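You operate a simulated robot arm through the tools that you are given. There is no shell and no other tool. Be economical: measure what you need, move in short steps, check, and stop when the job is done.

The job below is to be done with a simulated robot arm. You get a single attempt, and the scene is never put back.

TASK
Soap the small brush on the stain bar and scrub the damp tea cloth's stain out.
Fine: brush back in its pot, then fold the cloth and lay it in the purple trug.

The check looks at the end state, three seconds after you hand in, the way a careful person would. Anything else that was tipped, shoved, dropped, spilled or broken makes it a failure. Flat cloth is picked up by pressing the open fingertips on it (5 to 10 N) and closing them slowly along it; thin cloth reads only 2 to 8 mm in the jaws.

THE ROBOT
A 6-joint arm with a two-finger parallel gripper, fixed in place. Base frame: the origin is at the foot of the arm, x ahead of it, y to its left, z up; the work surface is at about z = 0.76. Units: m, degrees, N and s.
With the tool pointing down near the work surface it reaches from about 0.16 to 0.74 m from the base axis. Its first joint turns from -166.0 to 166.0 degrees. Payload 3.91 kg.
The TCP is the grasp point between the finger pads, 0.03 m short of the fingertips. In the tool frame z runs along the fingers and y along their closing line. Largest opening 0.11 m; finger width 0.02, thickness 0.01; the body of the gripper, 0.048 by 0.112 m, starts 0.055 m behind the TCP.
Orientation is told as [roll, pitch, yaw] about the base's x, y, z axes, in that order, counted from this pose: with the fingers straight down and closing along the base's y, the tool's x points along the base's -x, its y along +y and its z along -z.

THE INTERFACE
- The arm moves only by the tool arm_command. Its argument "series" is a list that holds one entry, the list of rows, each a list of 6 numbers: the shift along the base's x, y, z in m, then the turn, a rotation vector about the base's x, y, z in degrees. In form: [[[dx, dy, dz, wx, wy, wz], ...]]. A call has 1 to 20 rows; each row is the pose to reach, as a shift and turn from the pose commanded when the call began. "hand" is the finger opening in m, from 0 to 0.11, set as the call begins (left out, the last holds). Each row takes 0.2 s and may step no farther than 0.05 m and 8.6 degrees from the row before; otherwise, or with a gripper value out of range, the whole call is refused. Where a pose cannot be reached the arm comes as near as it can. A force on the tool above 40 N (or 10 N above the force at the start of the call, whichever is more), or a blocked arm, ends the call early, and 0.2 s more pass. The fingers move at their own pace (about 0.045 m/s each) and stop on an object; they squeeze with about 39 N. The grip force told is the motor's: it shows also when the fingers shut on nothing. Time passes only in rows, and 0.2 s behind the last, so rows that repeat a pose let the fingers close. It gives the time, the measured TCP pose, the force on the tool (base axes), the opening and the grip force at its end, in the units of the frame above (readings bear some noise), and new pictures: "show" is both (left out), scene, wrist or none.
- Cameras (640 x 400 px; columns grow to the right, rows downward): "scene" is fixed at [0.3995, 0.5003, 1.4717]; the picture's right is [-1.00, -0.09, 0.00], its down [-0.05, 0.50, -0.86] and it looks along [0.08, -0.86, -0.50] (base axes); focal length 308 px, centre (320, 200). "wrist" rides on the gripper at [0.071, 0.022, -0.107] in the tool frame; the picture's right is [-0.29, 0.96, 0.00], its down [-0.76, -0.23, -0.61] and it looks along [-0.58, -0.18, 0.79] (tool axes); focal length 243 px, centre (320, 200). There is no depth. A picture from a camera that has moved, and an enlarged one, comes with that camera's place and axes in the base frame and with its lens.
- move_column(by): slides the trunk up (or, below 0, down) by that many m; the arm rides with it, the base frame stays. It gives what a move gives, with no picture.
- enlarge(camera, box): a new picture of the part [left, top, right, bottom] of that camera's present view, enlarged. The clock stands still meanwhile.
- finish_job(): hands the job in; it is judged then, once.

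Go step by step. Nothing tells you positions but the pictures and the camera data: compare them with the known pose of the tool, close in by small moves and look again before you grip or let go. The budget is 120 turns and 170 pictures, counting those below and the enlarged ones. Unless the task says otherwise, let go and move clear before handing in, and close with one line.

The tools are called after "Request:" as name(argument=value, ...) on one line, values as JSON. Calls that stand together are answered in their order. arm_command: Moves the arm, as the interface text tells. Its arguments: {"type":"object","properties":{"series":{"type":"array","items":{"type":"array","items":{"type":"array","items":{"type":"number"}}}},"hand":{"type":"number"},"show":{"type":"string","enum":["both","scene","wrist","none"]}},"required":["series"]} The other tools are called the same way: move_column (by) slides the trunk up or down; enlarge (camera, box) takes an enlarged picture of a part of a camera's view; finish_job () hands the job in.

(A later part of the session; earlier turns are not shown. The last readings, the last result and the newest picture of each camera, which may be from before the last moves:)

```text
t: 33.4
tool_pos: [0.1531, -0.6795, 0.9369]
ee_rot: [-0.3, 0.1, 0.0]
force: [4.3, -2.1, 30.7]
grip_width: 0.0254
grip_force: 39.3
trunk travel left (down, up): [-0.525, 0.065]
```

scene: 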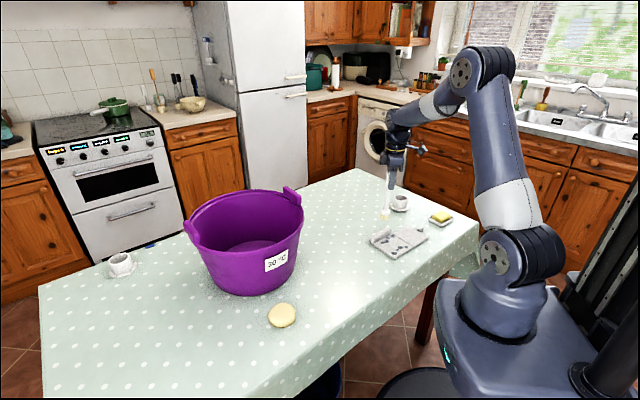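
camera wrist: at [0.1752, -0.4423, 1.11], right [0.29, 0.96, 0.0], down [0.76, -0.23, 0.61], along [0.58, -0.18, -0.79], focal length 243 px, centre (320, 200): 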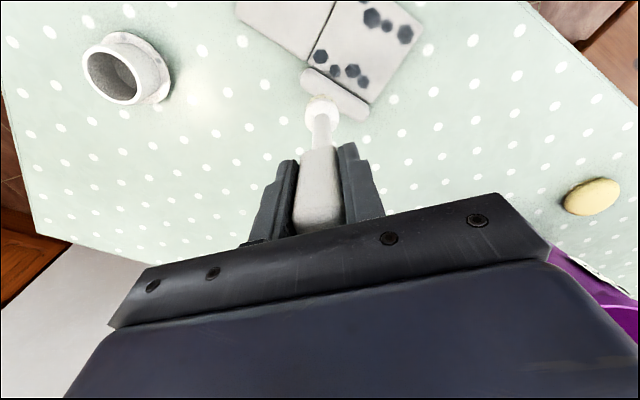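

It's seated with 30 N on the bottom. I relieve the pressure, then open the fingers gently.

Request:
arm_command(series=[[[0, 0, 0.003, 0, 0, 0], [0, 0, 0.006, 0, 0, 0], [0, 0, 0.006, 0, 0, 0]]], show="none")

Request:
arm_command(series=[[[0, 0, 0, 0, 0, 0], [0, 0, 0, 0, 0, 0], [0, 0, 0, 0, 0, 0], [0, 0, 0, 0, 0, 0]]], hand=0.06)

Request:
enlarge(camera="scene", box=[370, 150, 430, 220])

```text
t: 34.2
tool_pos: [0.1545, -0.6796, 0.9372]
ee_rot: [0.2, -0.1, 0.0]
force: [3.7, 0.1, 6.1]
grip_width: 0.0259
grip_force: 38.9
trunk travel left (down, up): [-0.525, 0.065]
```

```text
t: 35.2
tool_pos: [0.1531, -0.6802, 0.9384]
ee_rot: [0.0, 0.1, 0.0]
force: [0.2, 0.3, -0.3]
grip_width: 0.06
grip_force: 0.1
trunk travel left (down, up): [-0.525, 0.065]
camera wrist: at [0.0818, -0.6585, 1.0459], right [0.29, 0.96, 0.0], down [0.76, -0.23, 0.61], along [0.58, -0.18, -0.79], focal length 243 px, centre (320, 200)
```

scene: 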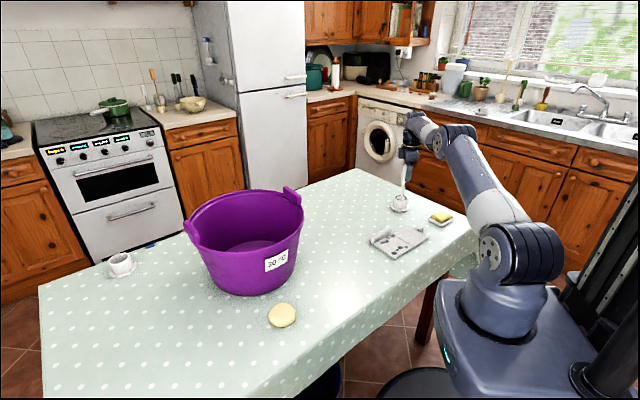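
wrist: 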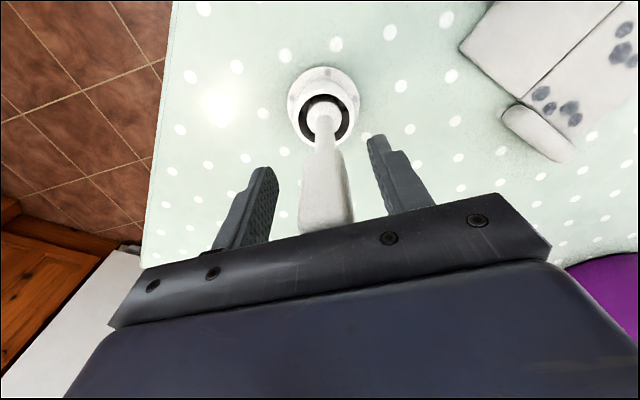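

```text
5.71 times, centred on (400, 185) of scene
camera zoom: at [0.3995, 0.5003, 1.4717], right [-1.0, -0.09, 0.0], down [-0.05, 0.5, -0.86], along [0.08, -0.86, -0.5], focal length 1762 px, centre (-137, 286)
```

zoom: 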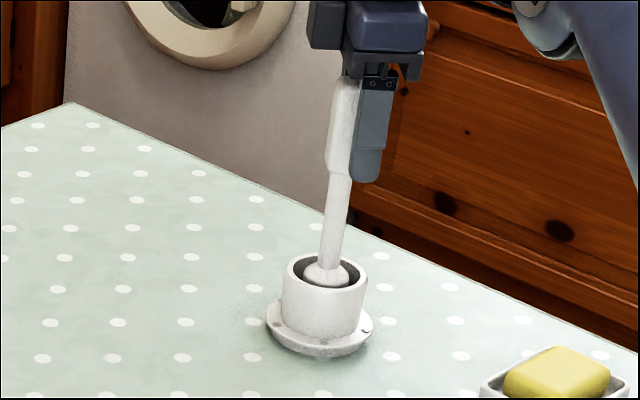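

The brush stands in its pot on its own. I rise clear, then turn and hover above the cloth's tab.

Request:
arm_command(series=[[[0, 0, 0.03, 0, 0, 0], [0, 0, 0.06, 0, 0, 0], [0, 0, 0.087, 0, 0, 0], [-0.01, 0.04, 0.087, 0, 0, 8], [-0.02, 0.08, 0.087, 0, 0, 16], [-0.03, 0.115, 0.07, 0, 0, 24], [-0.04, 0.14, 0.04, 0, 0, 32], [-0.05, 0.16, 0, 0, 0, 40], [-0.056, 0.164, -0.04, 0, 0, 42], [-0.056, 0.164, -0.075, 0, 0, 42], [-0.056, 0.164, -0.075, 0, 0, 42]]], hand=0.06)

Request:
enlarge(camera="scene", box=[360, 170, 460, 270])

```text
t: 37.6
tool_pos: [0.097, -0.5143, 0.8616]
ee_rot: [0.0, 0.0, 42.0]
force: [1.4, 0.2, -0.2]
grip_width: 0.0597
grip_force: 0.1
out of reach, approached as far as the arm can: row 3
trunk travel left (down, up): [-0.525, 0.065]
camera wrist: at [0.0293, -0.5458, 0.9698], right [-0.42, 0.91, 0.0], down [0.72, 0.34, 0.61], along [0.55, 0.26, -0.79], focal length 243 px, centre (320, 200)
```

scene: 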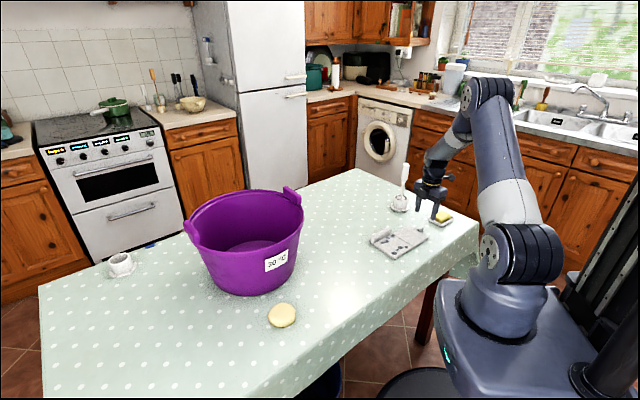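
wrist: 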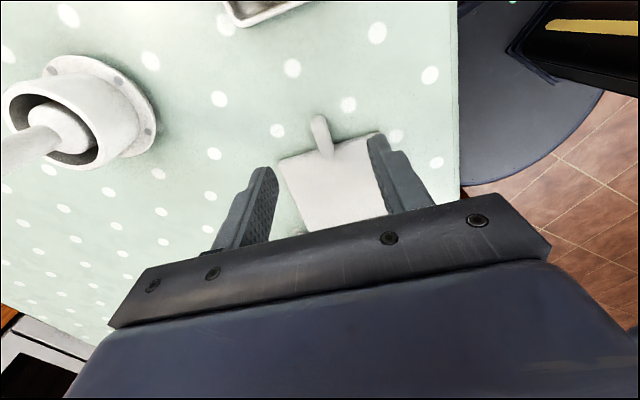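

```text
4.00 times, centred on (410, 220) of scene
camera zoom: at [0.3995, 0.5003, 1.4717], right [-1.0, -0.09, 0.0], down [-0.05, 0.5, -0.86], along [0.08, -0.86, -0.5], focal length 1233 px, centre (-40, 120)
```

zoom: 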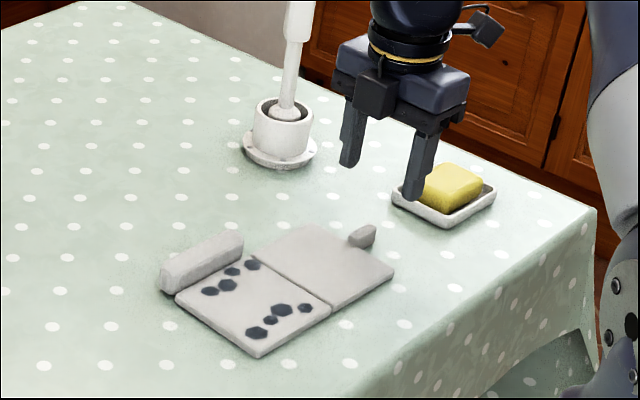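

The tab is between the fingers' line, centred at about (0.102, -0.509). I tilt the tool 25° so it can follow the fold, and lower most of the way.

Request:
arm_command(series=[[[-0.001, -0.001, -0.005, 5, -5.6, 0], [-0.002, -0.002, -0.015, 10, -11.1, 0], [-0.003, -0.003, -0.03, 15, -16.7, 0], [-0.003, -0.003, -0.045, 16.7, -18.6, 0], [-0.003, -0.003, -0.052, 16.7, -18.6, 0], [-0.003, -0.003, -0.052, 16.7, -18.6, 0]]])

Request:
enlarge(camera="scene", box=[380, 180, 460, 260])

```text
t: 39.0
tool_pos: [0.0956, -0.5197, 0.8122]
ee_rot: [-0.1, -25.0, 42.1]
force: [-0.2, 0.5, 1.2]
grip_width: 0.06
grip_force: 0.0
trunk travel left (down, up): [-0.525, 0.065]
camera wrist: at [-0.0014, -0.5755, 0.8796], right [-0.44, 0.89, 0.12], down [0.47, 0.12, 0.87], along [0.76, 0.45, -0.47], focal length 243 px, centre (320, 200)
```

scene: 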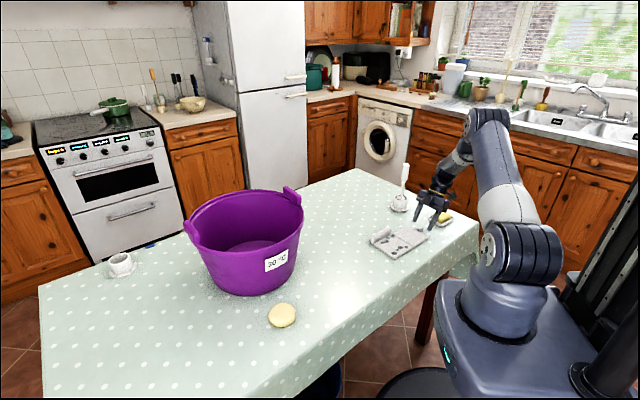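
wrist: 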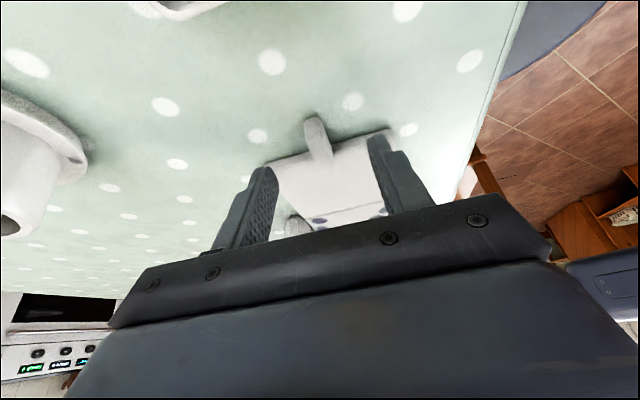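

```text
5.00 times, centred on (420, 220) of scene
camera zoom: at [0.3995, 0.5003, 1.4717], right [-1.0, -0.09, 0.0], down [-0.05, 0.5, -0.86], along [0.08, -0.86, -0.5], focal length 1542 px, centre (-180, 100)
```

zoom: 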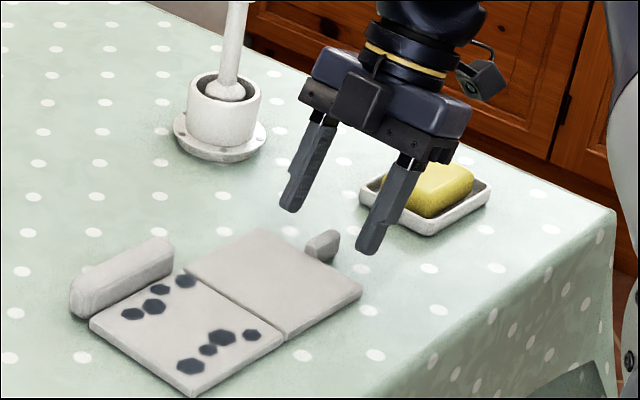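

The fingers straddle the tab's line. I lower the last 19 mm in small steps, watching the force.

Request:
arm_command(series=[[[0, 0.001, -0.007, 0, 0, 0], [0, 0.002, -0.013, 0, 0, 0], [0, 0.002, -0.018, 0, 0, 0], [0, 0.002, -0.018, 0, 0, 0]]], show="wrist")

Request:
enlarge(camera="scene", box=[380, 180, 460, 260])

```text
t: 40.0
tool_pos: [0.0954, -0.5185, 0.7945]
ee_rot: [0.0, -25.0, 42.0]
force: [0.0, 0.3, -0.6]
grip_width: 0.0601
grip_force: 0.1
trunk travel left (down, up): [-0.525, 0.065]
camera wrist: at [-0.0012, -0.5737, 0.861], right [-0.44, 0.89, 0.12], down [0.47, 0.12, 0.87], along [0.76, 0.45, -0.47], focal length 243 px, centre (320, 200)
```

wrist: 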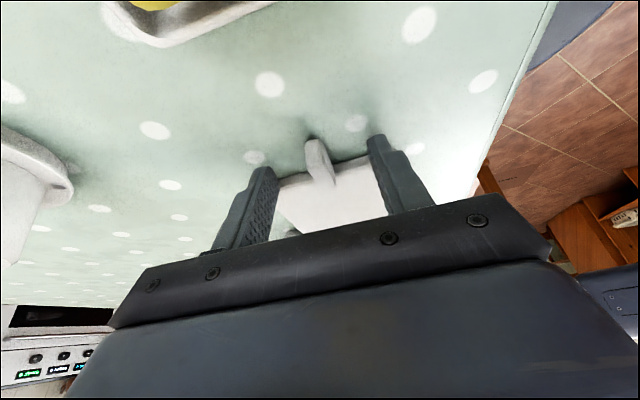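

```text
5.00 times, centred on (420, 220) of scene
camera zoom: at [0.3995, 0.5003, 1.4717], right [-1.0, -0.09, 0.0], down [-0.05, 0.5, -0.86], along [0.08, -0.86, -0.5], focal length 1542 px, centre (-180, 100)
```

zoom: 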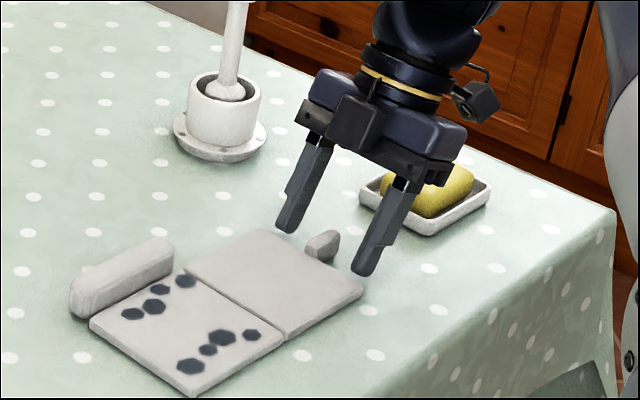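

The tab is between the fingertips with no contact yet. I close.

Request:
arm_command(series=[[[0, 0, 0, 0, 0, 0], [0, 0, 0, 0, 0, 0], [0, 0, 0, 0, 0, 0], [0, 0, 0, 0, 0, 0], [0, 0, 0, 0, 0, 0]]], hand=0.0, show="wrist")

Request:
enlarge(camera="scene", box=[380, 180, 460, 260])

```text
t: 41.2
tool_pos: [0.095, -0.5177, 0.7945]
ee_rot: [0.0, -25.0, 42.0]
force: [-0.6, 1.2, -0.1]
grip_width: 0.0117
grip_force: 39.1
trunk travel left (down, up): [-0.525, 0.065]
camera wrist: at [-0.0014, -0.5735, 0.8611], right [-0.44, 0.89, 0.12], down [0.47, 0.12, 0.87], along [0.76, 0.45, -0.47], focal length 243 px, centre (320, 200)
```

wrist: 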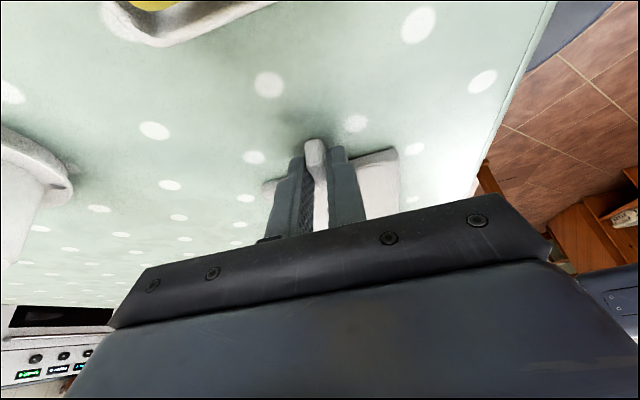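

```text
5.00 times, centred on (420, 220) of scene
camera zoom: at [0.3995, 0.5003, 1.4717], right [-1.0, -0.09, 0.0], down [-0.05, 0.5, -0.86], along [0.08, -0.86, -0.5], focal length 1542 px, centre (-180, 100)
```

zoom: 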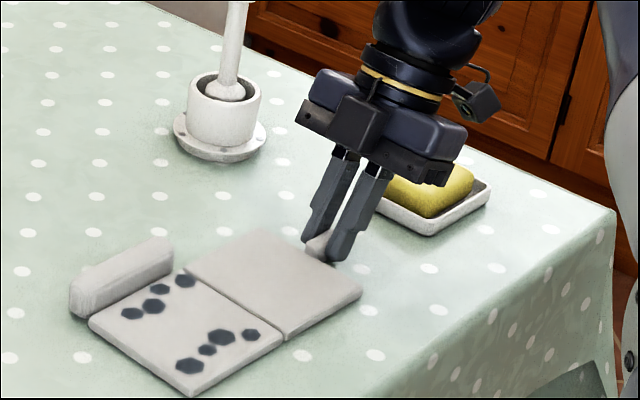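

I have the tab, reading 11.7 mm. I start swinging the plain panel up around the hinge line, first to 40°.

Request:
arm_command(series=[[[0.0032, 0.0029, 0.0161, -5.35, 5.94, 0], [0.008, 0.0072, 0.0315, -10.7, 11.9, 0], [0.0143, 0.0129, 0.0458, -16.1, 17.8, 0], [0.0221, 0.0199, 0.0588, -21.4, 23.8, 0], [0.0311, 0.028, 0.0702, -26.8, 29.7, 0], [0.0311, 0.028, 0.0702, -26.8, 29.7, 0]]])

Request:
enlarge(camera="scene", box=[370, 170, 460, 260])

```text
t: 42.6
tool_pos: [0.1268, -0.4902, 0.8641]
ee_rot: [-0.2, 15.0, 42.1]
force: [-2.8, 2.8, 7.4]
grip_width: 0.0113
grip_force: 38.8
trunk travel left (down, up): [-0.525, 0.065]
camera wrist: at [0.0806, -0.4998, 0.987], right [-0.43, 0.9, -0.08], down [0.82, 0.43, 0.39], along [0.38, 0.1, -0.92], focal length 243 px, centre (320, 200)
```

scene: 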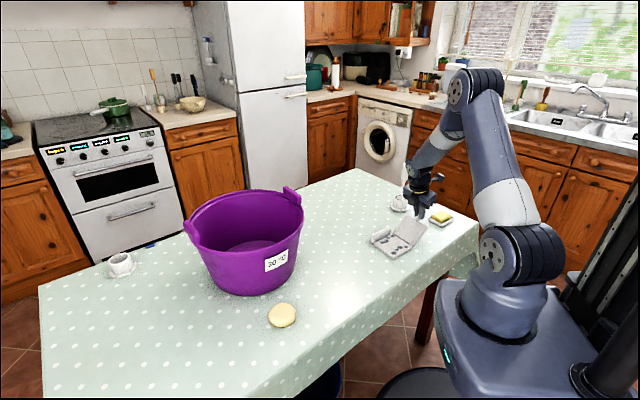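
wrist: 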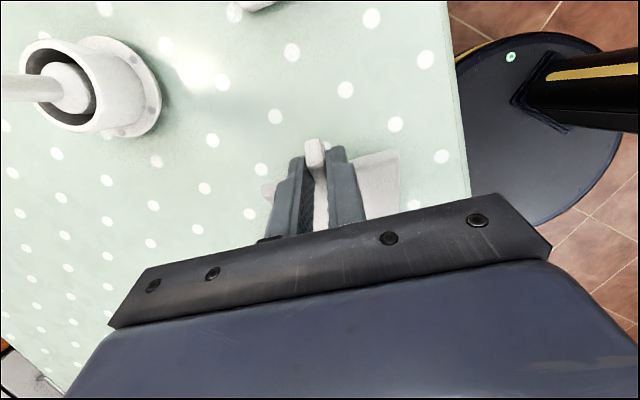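

```text
4.44 times, centred on (415, 215) of scene
camera zoom: at [0.3995, 0.5003, 1.4717], right [-1.0, -0.09, 0.0], down [-0.05, 0.5, -0.86], along [0.08, -0.86, -0.5], focal length 1370 px, centre (-102, 133)
```

zoom: 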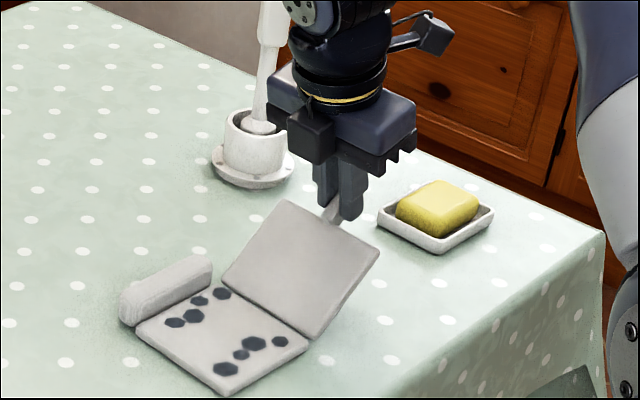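

The panel swings cleanly and the lower one stays put. I continue to 88°.

Request:
arm_command(series=[[[0.0102, 0.0092, 0.0096, -5.35, 5.94, 0], [0.0212, 0.0191, 0.0172, -10.7, 11.9, 0], [0.0329, 0.0296, 0.0227, -16.1, 17.8, 0], [0.045, 0.0405, 0.0259, -21.4, 23.8, 0], [0.0574, 0.0517, 0.0268, -26.8, 29.7, 0], [0.0698, 0.0628, 0.0254, -32.1, 35.7, 0], [0.0698, 0.0628, 0.0254, -32.1, 35.7, 0]]])

Request:
enlarge(camera="scene", box=[360, 170, 450, 260])

```text
t: 44.2
tool_pos: [0.1963, -0.4253, 0.8923]
ee_rot: [-0.4, 63.5, 41.7]
force: [-2.1, -1.7, 38.5]
grip_width: 0.0112
grip_force: 39.3
trunk travel left (down, up): [-0.525, 0.065]
camera wrist: at [0.2283, -0.3658, 1.0041], right [-0.54, 0.8, -0.26], down [0.81, 0.42, -0.41], along [-0.21, -0.43, -0.88], focal length 243 px, centre (320, 200)
```

scene: 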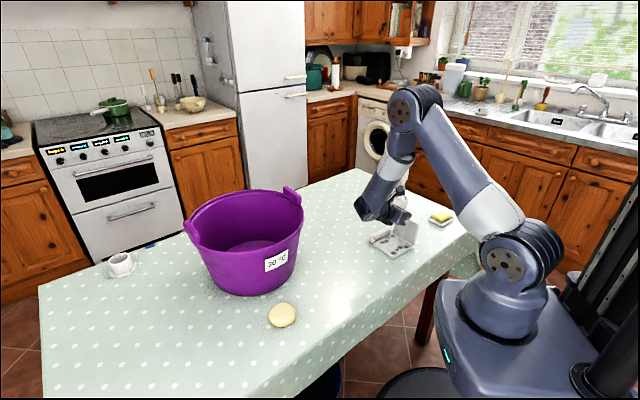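
wrist: 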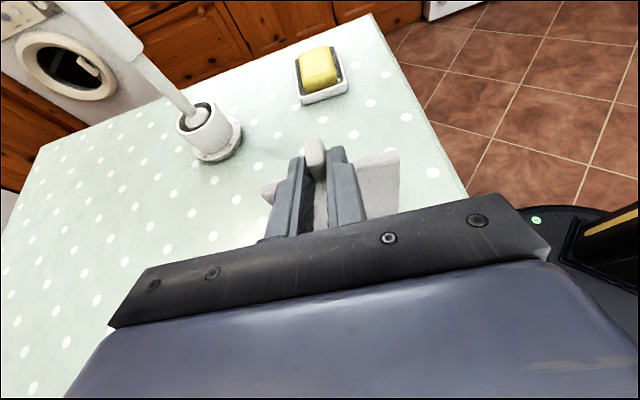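

```text
4.44 times, centred on (405, 215) of scene
camera zoom: at [0.3995, 0.5003, 1.4717], right [-1.0, -0.09, 0.0], down [-0.05, 0.5, -0.86], along [0.08, -0.86, -0.5], focal length 1370 px, centre (-58, 133)
```

zoom: 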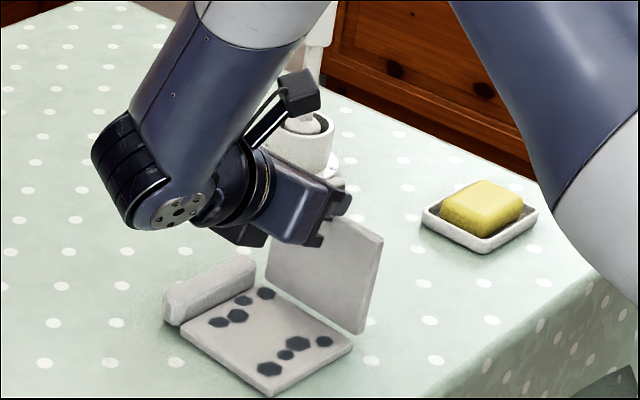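

The panel is nearly vertical, but I'm pressing down with 38 N, so my arc radius is slightly short. I raise a little to relieve it.

Request:
arm_command(series=[[[0, 0, 0.003, 0, 0, 0], [0, 0, 0.005, 0, 0, 0], [0, 0, 0.005, 0, 0, 0]]], show="none")

```text
t: 45.0
tool_pos: [0.1962, -0.4254, 0.8929]
ee_rot: [0.3, 62.8, 42.4]
force: [-1.1, 0.5, 0.2]
grip_width: 0.0112
grip_force: 38.6
trunk travel left (down, up): [-0.525, 0.065]
```

The force is back to zero. I continue over the top to about 112°.

Request:
arm_command(series=[[[0.012, 0.0108, -0.0028, -5.35, 5.94, 0], [0.0236, 0.0213, -0.0089, -10.7, 11.9, 0], [0.0344, 0.031, -0.0171, -16.1, 17.8, 0], [0.0344, 0.031, -0.0171, -16.1, 17.8, 0]]])

Request:
enlarge(camera="scene", box=[350, 180, 440, 270])

```text
t: 46.0
tool_pos: [0.2292, -0.3944, 0.8781]
ee_rot: [-0.5, 87.1, 41.5]
force: [-1.1, 0.3, 0.2]
grip_width: 0.0113
grip_force: 39.0
trunk travel left (down, up): [-0.525, 0.065]
camera wrist: at [0.2914, -0.3077, 0.9539], right [-0.63, 0.72, -0.29], down [0.63, 0.26, -0.73], along [-0.45, -0.64, -0.62], focal length 243 px, centre (320, 200)
```

scene: 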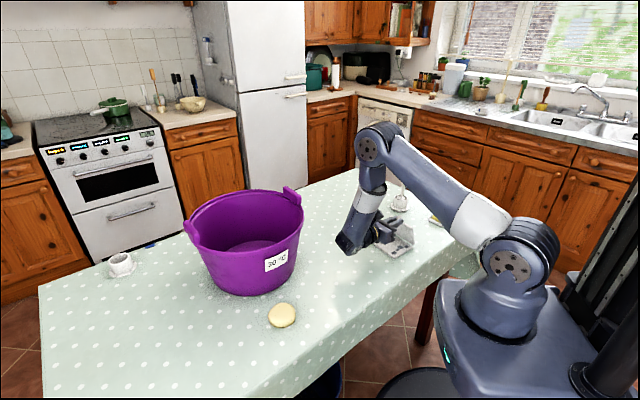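
wrist: 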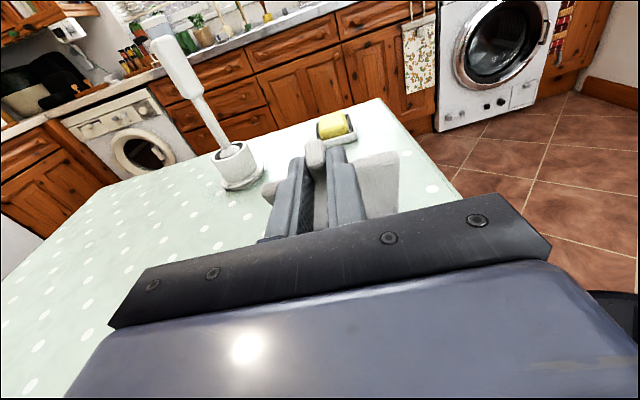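

```text
4.44 times, centred on (395, 225) of scene
camera zoom: at [0.3995, 0.5003, 1.4717], right [-1.0, -0.09, 0.0], down [-0.05, 0.5, -0.86], along [0.08, -0.86, -0.5], focal length 1370 px, centre (-13, 89)
```

zoom: 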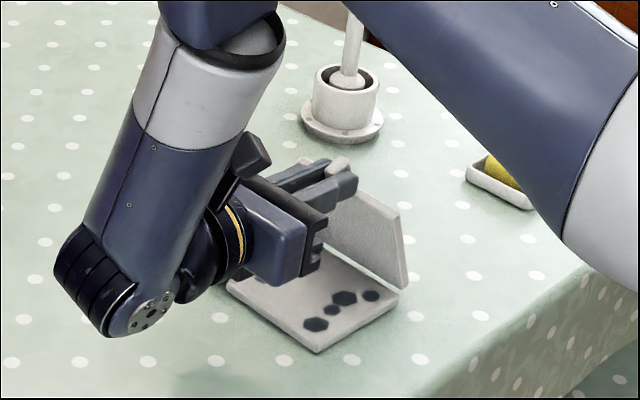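

The panel leans past vertical with no strain. I open the fingers so it falls shut.

Request:
arm_command(series=[[[0, 0, 0, 0, 0, 0], [0, 0, 0, 0, 0, 0], [0, 0, 0, 0, 0, 0], [0, 0, 0, 0, 0, 0]]], hand=0.06, show="wrist")

Request:
enlarge(camera="scene", box=[350, 180, 440, 270])

```text
t: 47.0
tool_pos: [0.2302, -0.3936, 0.8778]
ee_rot: [-1.0, 86.9, 41.0]
force: [-0.7, 0.1, -0.2]
grip_width: 0.0598
grip_force: 0.1
trunk travel left (down, up): [-0.525, 0.065]
camera wrist: at [0.2912, -0.3079, 0.9542], right [-0.63, 0.72, -0.29], down [0.63, 0.26, -0.73], along [-0.45, -0.64, -0.62], focal length 243 px, centre (320, 200)
```

wrist: 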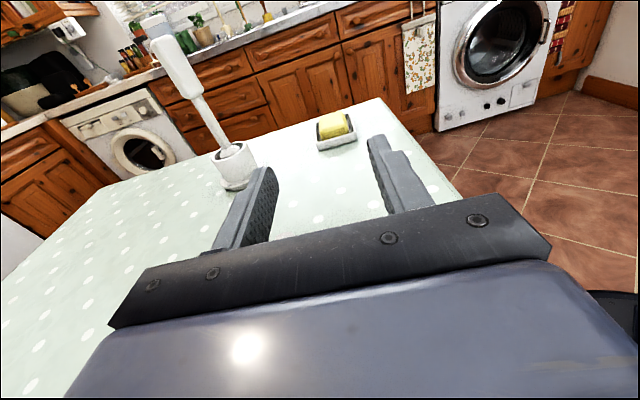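

```text
4.44 times, centred on (395, 225) of scene
camera zoom: at [0.3995, 0.5003, 1.4717], right [-1.0, -0.09, 0.0], down [-0.05, 0.5, -0.86], along [0.08, -0.86, -0.5], focal length 1370 px, centre (-13, 89)
```

zoom: 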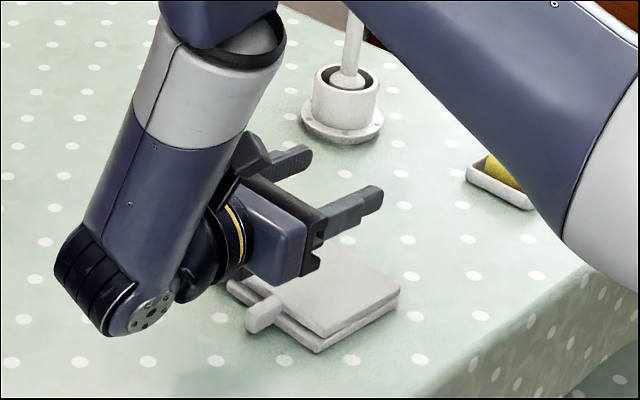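

The cloth is folded. I rise and bring the tool back to vertical to look at it from above.

Request:
arm_command(series=[[[0, 0, 0.04, 0, 0, 0], [-0.01, -0.01, 0.08, 5.35, -5.94, 0], [-0.02, -0.02, 0.11, 10.7, -11.9, 0], [-0.03, -0.03, 0.13, 16.1, -17.8, 0], [-0.04, -0.04, 0.14, 21.4, -23.8, 0], [-0.05, -0.05, 0.14, 26.8, -29.7, 0], [-0.06, -0.06, 0.14, 32.1, -35.6, 0], [-0.07, -0.07, 0.14, 37.5, -41.6, 0], [-0.07, -0.07, 0.14, 42.8, -47.5, 0], [-0.07, -0.07, 0.14, 48.2, -53.5, 0], [-0.07, -0.07, 0.14, 53.5, -59.4, 0], [-0.07, -0.07, 0.14, 58.2, -64.6, 0], [-0.07, -0.07, 0.14, 58.2, -64.6, 0]]])

Request:
enlarge(camera="scene", box=[350, 190, 430, 270])

```text
t: 49.8
tool_pos: [0.1609, -0.4673, 1.0179]
ee_rot: [-0.1, 0.0, 41.9]
force: [0.7, 0.4, 0.6]
grip_width: 0.06
grip_force: 0.1
trunk travel left (down, up): [-0.525, 0.065]
camera wrist: at [0.0922, -0.497, 1.125], right [-0.42, 0.91, 0.0], down [0.72, 0.34, 0.61], along [0.55, 0.26, -0.79], focal length 243 px, centre (320, 200)
```

scene: 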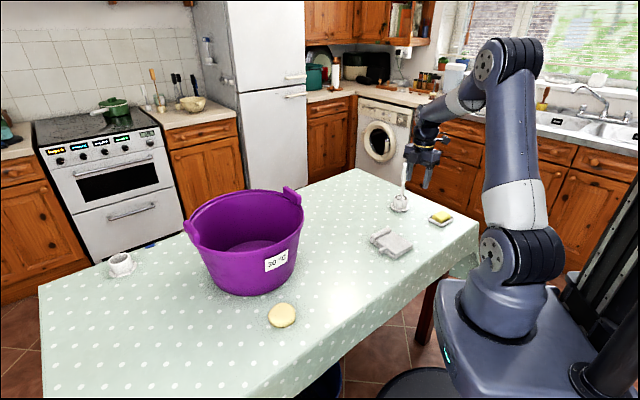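
wrist: 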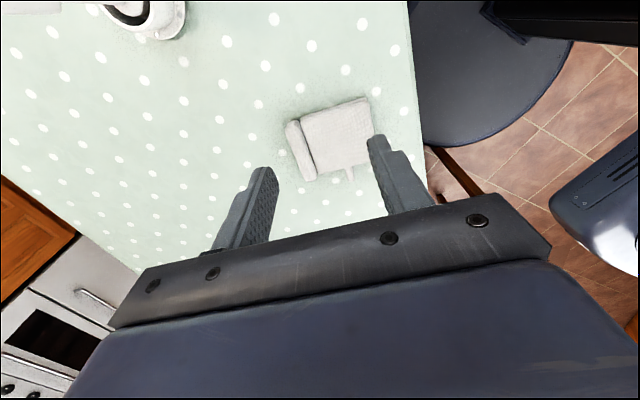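

```text
5.00 times, centred on (390, 230) of scene
camera zoom: at [0.3995, 0.5003, 1.4717], right [-1.0, -0.09, 0.0], down [-0.05, 0.5, -0.86], along [0.08, -0.86, -0.5], focal length 1542 px, centre (-30, 50)
```

zoom: 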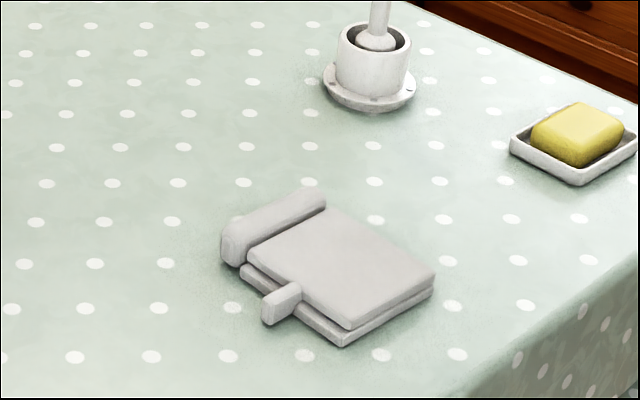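

Request:
enlarge(camera="wrist", box=[265, 80, 393, 200])

```text
3.33 times, centred on (329, 140) of wrist
camera zoom: at [0.0922, -0.497, 1.125], right [-0.42, 0.91, 0.0], down [0.72, 0.34, 0.61], along [0.55, 0.26, -0.79], focal length 809 px, centre (290, 400)
```

zoom: 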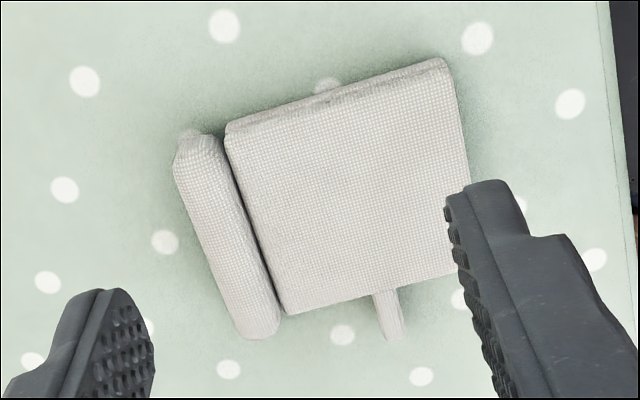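

The folded stack measures about 0.095 m along the hinge-to-tab direction, so it fits in a 0.11 m opening. I turn to close along that direction, offset toward the roll to miss the tab, and hover.

Request:
arm_command(series=[[[0.006, 0.004, -0.005, 0, 0, -8], [0.012, 0.008, -0.01, 0, 0, -16], [0.018, 0.012, -0.02, 0, 0, -24], [0.024, 0.016, -0.03, 0, 0, -32], [0.03, 0.02, -0.04, 0, 0, -40], [0.036, 0.024, -0.05, 0, 0, -48], [0.042, 0.028, -0.06, 0, 0, -56], [0.048, 0.032, -0.07, 0, 0, -64], [0.054, 0.036, -0.08, 0, 0, -72], [0.06, 0.04, -0.09, 0, 0, -80], [0.066, 0.043, -0.1, 0, 0, -88], [0.07, 0.043, -0.11, 0, 0, -91.4], [0.07, 0.043, -0.12, 0, 0, -91.4], [0.07, 0.043, -0.12, 0, 0, -91.4]]], hand=0.11)

Request:
enlarge(camera="scene", box=[350, 190, 430, 270])

Request:
enlarge(camera="wrist", box=[160, 60, 480, 260])

```text
t: 52.8
tool_pos: [0.2329, -0.423, 0.8976]
ee_rot: [-0.1, 0.1, -49.6]
force: [-0.3, 0.0, -0.9]
grip_width: 0.1101
grip_force: 0.0
trunk travel left (down, up): [-0.525, 0.065]
camera wrist: at [0.2012, -0.3532, 1.0045], right [0.92, 0.4, 0.0], down [0.32, -0.73, 0.61], along [0.24, -0.56, -0.79], focal length 243 px, centre (320, 200)
```

scene: 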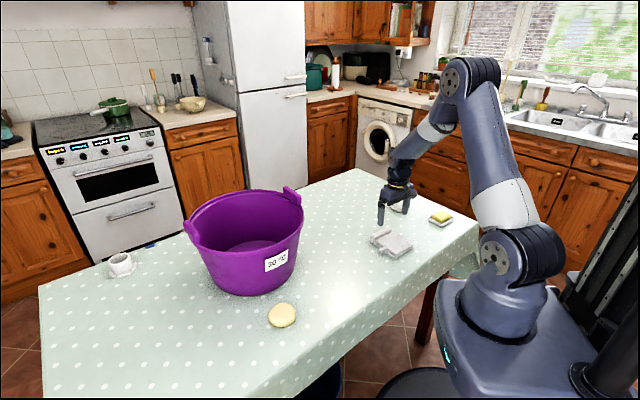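
wrist: 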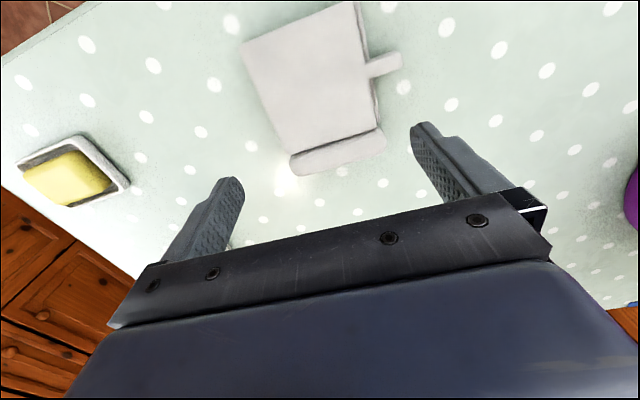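

```text
5.00 times, centred on (390, 230) of scene
camera zoom: at [0.3995, 0.5003, 1.4717], right [-1.0, -0.09, 0.0], down [-0.05, 0.5, -0.86], along [0.08, -0.86, -0.5], focal length 1542 px, centre (-30, 50)
```

zoom: 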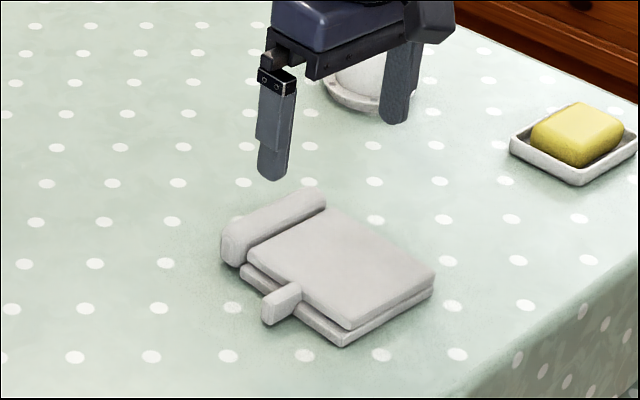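

```text
2.00 times, centred on (320, 160) of wrist
camera zoom: at [0.2012, -0.3532, 1.0045], right [0.92, 0.4, 0.0], down [0.32, -0.73, 0.61], along [0.24, -0.56, -0.79], focal length 485 px, centre (320, 280)
```

zoom: 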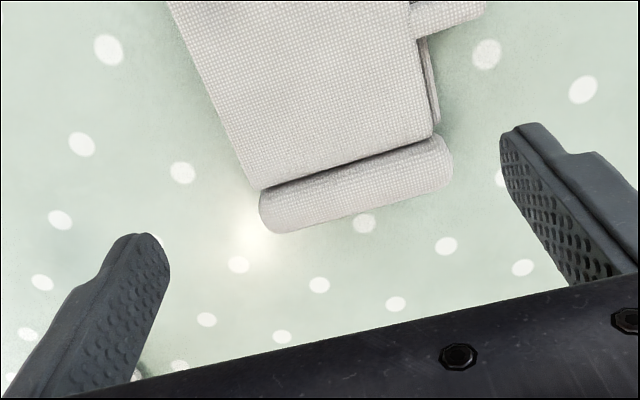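

The stack is about 0.0945 m long including a small offset between layers, leaving roughly 7 mm per side. I lower to just above it to align precisely.

Request:
arm_command(series=[[[0.002, 0.001, -0.03, 0, 0, 0], [0.002, 0.001, -0.055, 0, 0, 0], [0.002, 0.001, -0.065, 0, 0, 0], [0.002, 0.001, -0.065, 0, 0, 0]]], show="none")

Request:
enlarge(camera="scene", box=[350, 190, 430, 270])

Request:
enlarge(camera="wrist", box=[160, 60, 480, 260])

```text
t: 53.8
tool_pos: [0.23, -0.4235, 0.8334]
ee_rot: [-0.2, 0.1, -49.4]
force: [0.2, 0.8, -0.8]
grip_width: 0.1102
grip_force: 0.1
trunk travel left (down, up): [-0.525, 0.065]
```

```text
5.00 times, centred on (390, 230) of scene
camera zoom: at [0.3995, 0.5003, 1.4717], right [-1.0, -0.09, 0.0], down [-0.05, 0.5, -0.86], along [0.08, -0.86, -0.5], focal length 1542 px, centre (-30, 50)
```

zoom: 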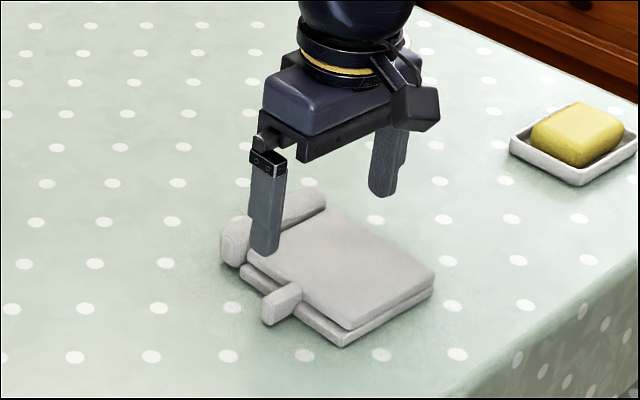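

```text
2.00 times, centred on (320, 160) of wrist
camera zoom: at [0.2005, -0.3536, 0.9399], right [0.92, 0.4, 0.0], down [0.32, -0.73, 0.61], along [0.24, -0.56, -0.79], focal length 485 px, centre (320, 280)
```

zoom: 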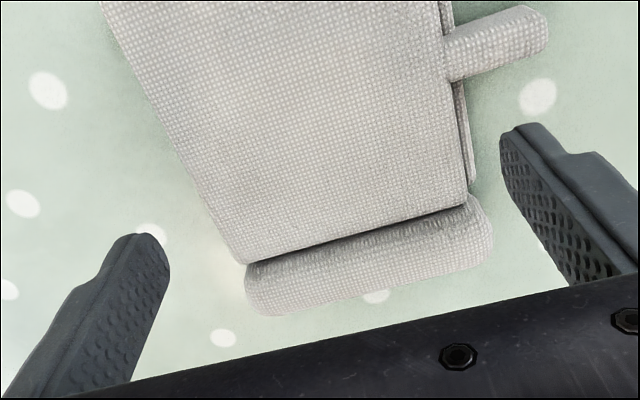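

The tool should shift about 5 mm toward the tab side and turn 2.4°. I apply that, then descend slowly past the edges.

Request:
arm_command(series=[[[0.0037, 0.0034, 0, 0, 0, 2.4], [0.0037, 0.0034, -0.008, 0, 0, 2.4], [0.0037, 0.0034, -0.016, 0, 0, 2.4], [0.0037, 0.0034, -0.016, 0, 0, 2.4]]], show="none")

Request:
enlarge(camera="scene", box=[350, 190, 430, 270])

Request:
enlarge(camera="wrist", box=[160, 60, 480, 260])

```text
t: 54.8
tool_pos: [0.2364, -0.4184, 0.818]
ee_rot: [0.0, 0.1, -47.1]
force: [-0.4, -0.5, -0.9]
grip_width: 0.1101
grip_force: 0.0
trunk travel left (down, up): [-0.525, 0.065]
```

```text
5.00 times, centred on (390, 230) of scene
camera zoom: at [0.3995, 0.5003, 1.4717], right [-1.0, -0.09, 0.0], down [-0.05, 0.5, -0.86], along [0.08, -0.86, -0.5], focal length 1542 px, centre (-30, 50)
```

zoom: 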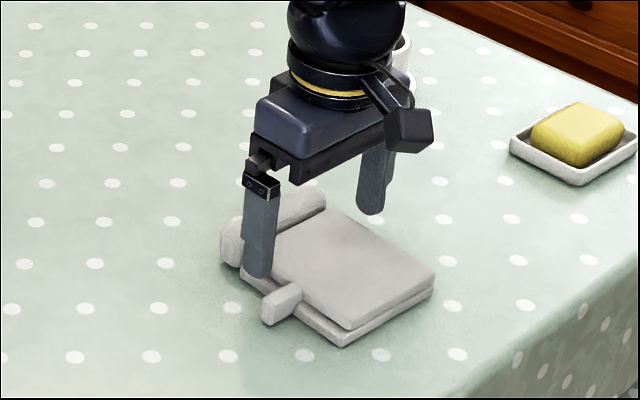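

```text
2.00 times, centred on (320, 160) of wrist
camera zoom: at [0.2033, -0.3505, 0.9252], right [0.9, 0.44, 0.0], down [0.35, -0.71, 0.61], along [0.27, -0.55, -0.79], focal length 485 px, centre (320, 280)
```

zoom: 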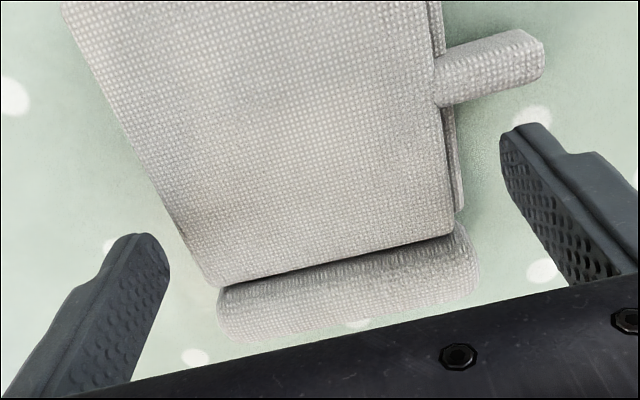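

The alignment is now good, with 7–9 mm clearance on each side. I lower the fingers alongside the stack.

Request:
arm_command(series=[[[-0.0007, -0.0006, -0.006, 0, 0, 0], [-0.0007, -0.0006, -0.012, 0, 0, 0], [-0.0007, -0.0006, -0.018, 0, 0, 0], [-0.0007, -0.0006, -0.022, 0, 0, 0], [-0.0007, -0.0006, -0.022, 0, 0, 0]]], show="none")

Request:
enlarge(camera="scene", box=[350, 190, 430, 270])

Request:
enlarge(camera="wrist", box=[160, 60, 480, 260])

```text
t: 56.0
tool_pos: [0.2355, -0.4187, 0.7933]
ee_rot: [0.0, 0.2, -47.0]
force: [0.8, -0.7, 0.6]
grip_width: 0.1101
grip_force: 0.0
trunk travel left (down, up): [-0.525, 0.065]
```

```text
5.00 times, centred on (390, 230) of scene
camera zoom: at [0.3995, 0.5003, 1.4717], right [-1.0, -0.09, 0.0], down [-0.05, 0.5, -0.86], along [0.08, -0.86, -0.5], focal length 1542 px, centre (-30, 50)
```

zoom: 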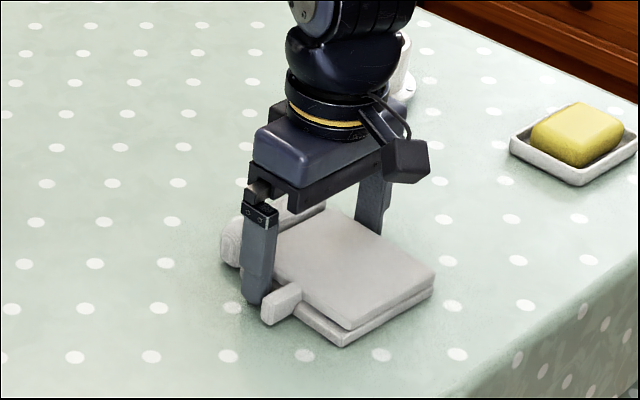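

```text
2.00 times, centred on (320, 160) of wrist
camera zoom: at [0.2019, -0.3511, 0.9011], right [0.9, 0.44, 0.0], down [0.35, -0.71, 0.61], along [0.27, -0.55, -0.79], focal length 485 px, centre (320, 280)
```

zoom: 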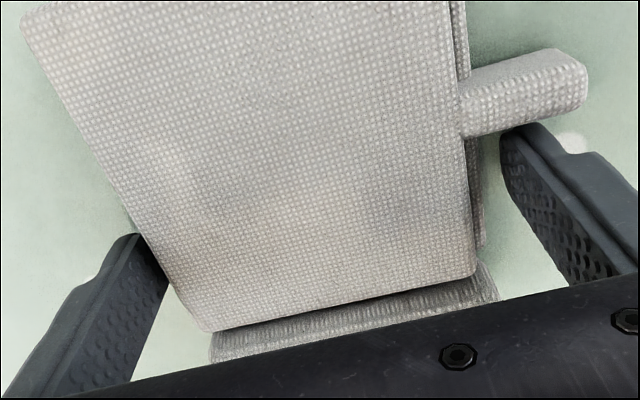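

The fingers are alongside with no contact, but the right one is close to the tab. I shift 5 mm toward the roll, then close.

Request:
arm_command(series=[[[0.0034, -0.0037, 0, 0, 0, 0], [0.0034, -0.0037, 0, 0, 0, 0]]], show="none")

Request:
arm_command(series=[[[0, 0, 0, 0, 0, 0], [0, 0, 0, 0, 0, 0], [0, 0, 0, 0, 0, 0]]], hand=0.08, show="none")

Request:
enlarge(camera="wrist", box=[160, 60, 480, 260])

Request:
enlarge(camera="scene", box=[350, 190, 430, 270])

```text
t: 56.6
tool_pos: [0.2396, -0.423, 0.7947]
ee_rot: [-0.2, 0.1, -47.1]
force: [-1.1, 0.4, -0.5]
grip_width: 0.1101
grip_force: 0.1
trunk travel left (down, up): [-0.525, 0.065]
```

```text
t: 57.4
tool_pos: [0.2387, -0.422, 0.7944]
ee_rot: [-0.1, 0.0, -47.0]
force: [-0.1, -1.2, 1.1]
grip_width: 0.0997
grip_force: 39.2
trunk travel left (down, up): [-0.525, 0.065]
```

```text
2.00 times, centred on (320, 160) of wrist
camera zoom: at [0.2057, -0.355, 0.9019], right [0.9, 0.44, 0.0], down [0.35, -0.71, 0.61], along [0.27, -0.55, -0.79], focal length 485 px, centre (320, 280)
```

zoom: 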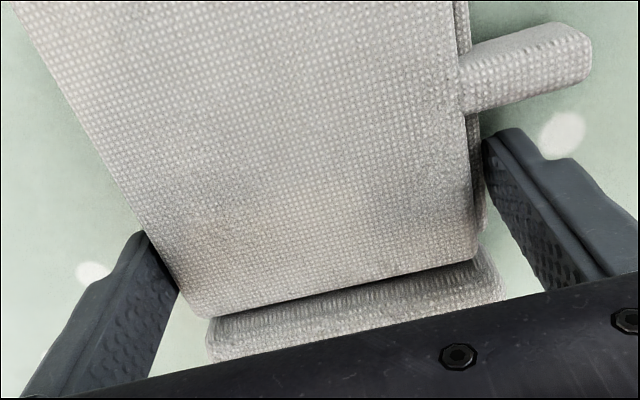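

```text
5.00 times, centred on (390, 230) of scene
camera zoom: at [0.3995, 0.5003, 1.4717], right [-1.0, -0.09, 0.0], down [-0.05, 0.5, -0.86], along [0.08, -0.86, -0.5], focal length 1542 px, centre (-30, 50)
```

zoom: 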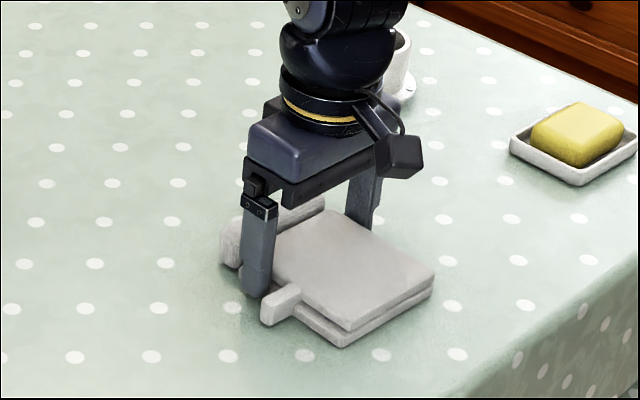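

It's gripped at 100 mm. I test with a small lift and look.

Request:
arm_command(series=[[[0, 0, 0.005, 0, 0, 0], [0, 0, 0.012, 0, 0, 0], [0, 0, 0.02, 0, 0, 0], [0, 0, 0.02, 0, 0, 0]]], hand=0.06, show="wrist")

Request:
enlarge(camera="scene", box=[350, 190, 430, 270])

```text
t: 58.4
tool_pos: [0.2397, -0.4232, 0.8138]
ee_rot: [-0.1, 0.1, -47.0]
force: [0.4, -0.9, -2.3]
grip_width: 0.0994
grip_force: 39.0
trunk travel left (down, up): [-0.525, 0.065]
camera wrist: at [0.2068, -0.3549, 0.9216], right [0.9, 0.44, 0.0], down [0.35, -0.71, 0.61], along [0.27, -0.55, -0.79], focal length 243 px, centre (320, 200)
```

wrist: 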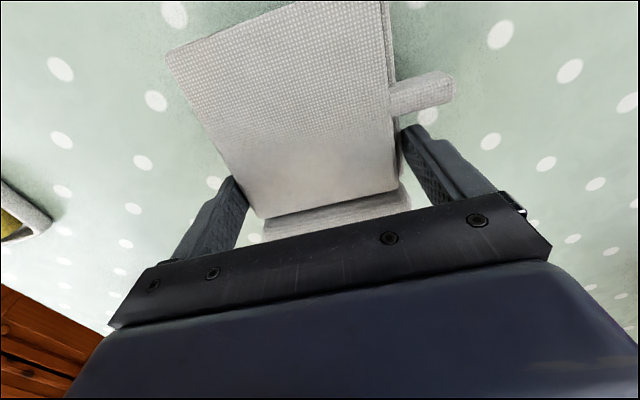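

```text
5.00 times, centred on (390, 230) of scene
camera zoom: at [0.3995, 0.5003, 1.4717], right [-1.0, -0.09, 0.0], down [-0.05, 0.5, -0.86], along [0.08, -0.86, -0.5], focal length 1542 px, centre (-30, 50)
```

zoom: 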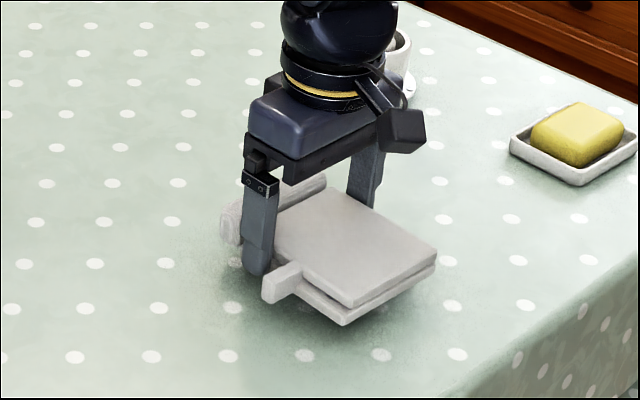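

The folded cloth lifts as one piece. I raise it, turn it to suit the trug, and raise the trunk for more reach.

Request:
arm_command(series=[[[0, 0, 0.03, 0, 0, 0], [0, 0, 0.065, 0, 0, 5], [0, 0, 0.1, 0, 0, 12], [0, 0.01, 0.14, 0, 0, 18], [0, 0.02, 0.18, 0, 0, 24], [0, 0.03, 0.22, 0, 0, 27], [0, 0.03, 0.22, 0, 0, 27]]], show="none")

Request:
move_column(by=0.06)

Request:
arm_command(series=[[[0, 0, 0, 0, 0, 0]]])

```text
t: 60.0
tool_pos: [0.2399, -0.3905, 1.0344]
ee_rot: [-0.1, 0.0, -19.9]
force: [-0.2, 0.6, -2.9]
grip_width: 0.0995
grip_force: 39.6
trunk travel left (down, up): [-0.525, 0.065]
```

```text
t: 61.0
tool_pos: [0.2403, -0.391, 1.094]
ee_rot: [0.0, 0.0, -20.0]
force: [-0.1, 0.9, -2.5]
grip_width: 0.0993
grip_force: 38.9
trunk travel left (down, up): [-0.585, 0.005]
```

```text
t: 61.4
tool_pos: [0.2391, -0.3915, 1.095]
ee_rot: [-0.1, 0.0, -20.0]
force: [-0.1, 0.7, -3.7]
grip_width: 0.0996
grip_force: 39.0
trunk travel left (down, up): [-0.585, 0.005]
camera wrist: at [0.1803, -0.3454, 1.2015], right [0.6, 0.8, 0.0], down [0.64, -0.48, 0.61], along [0.48, -0.37, -0.79], focal length 243 px, centre (320, 200)
```

scene: 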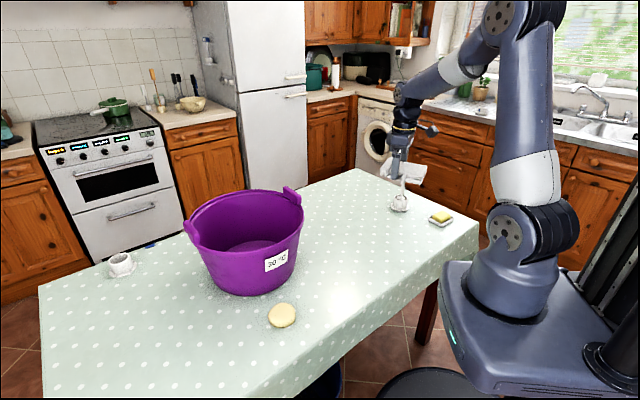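
wrist: 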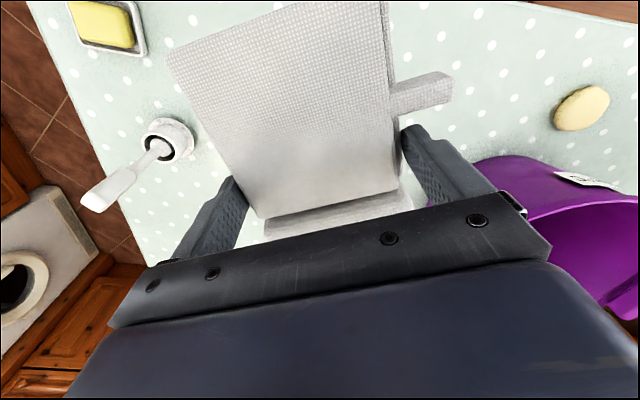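

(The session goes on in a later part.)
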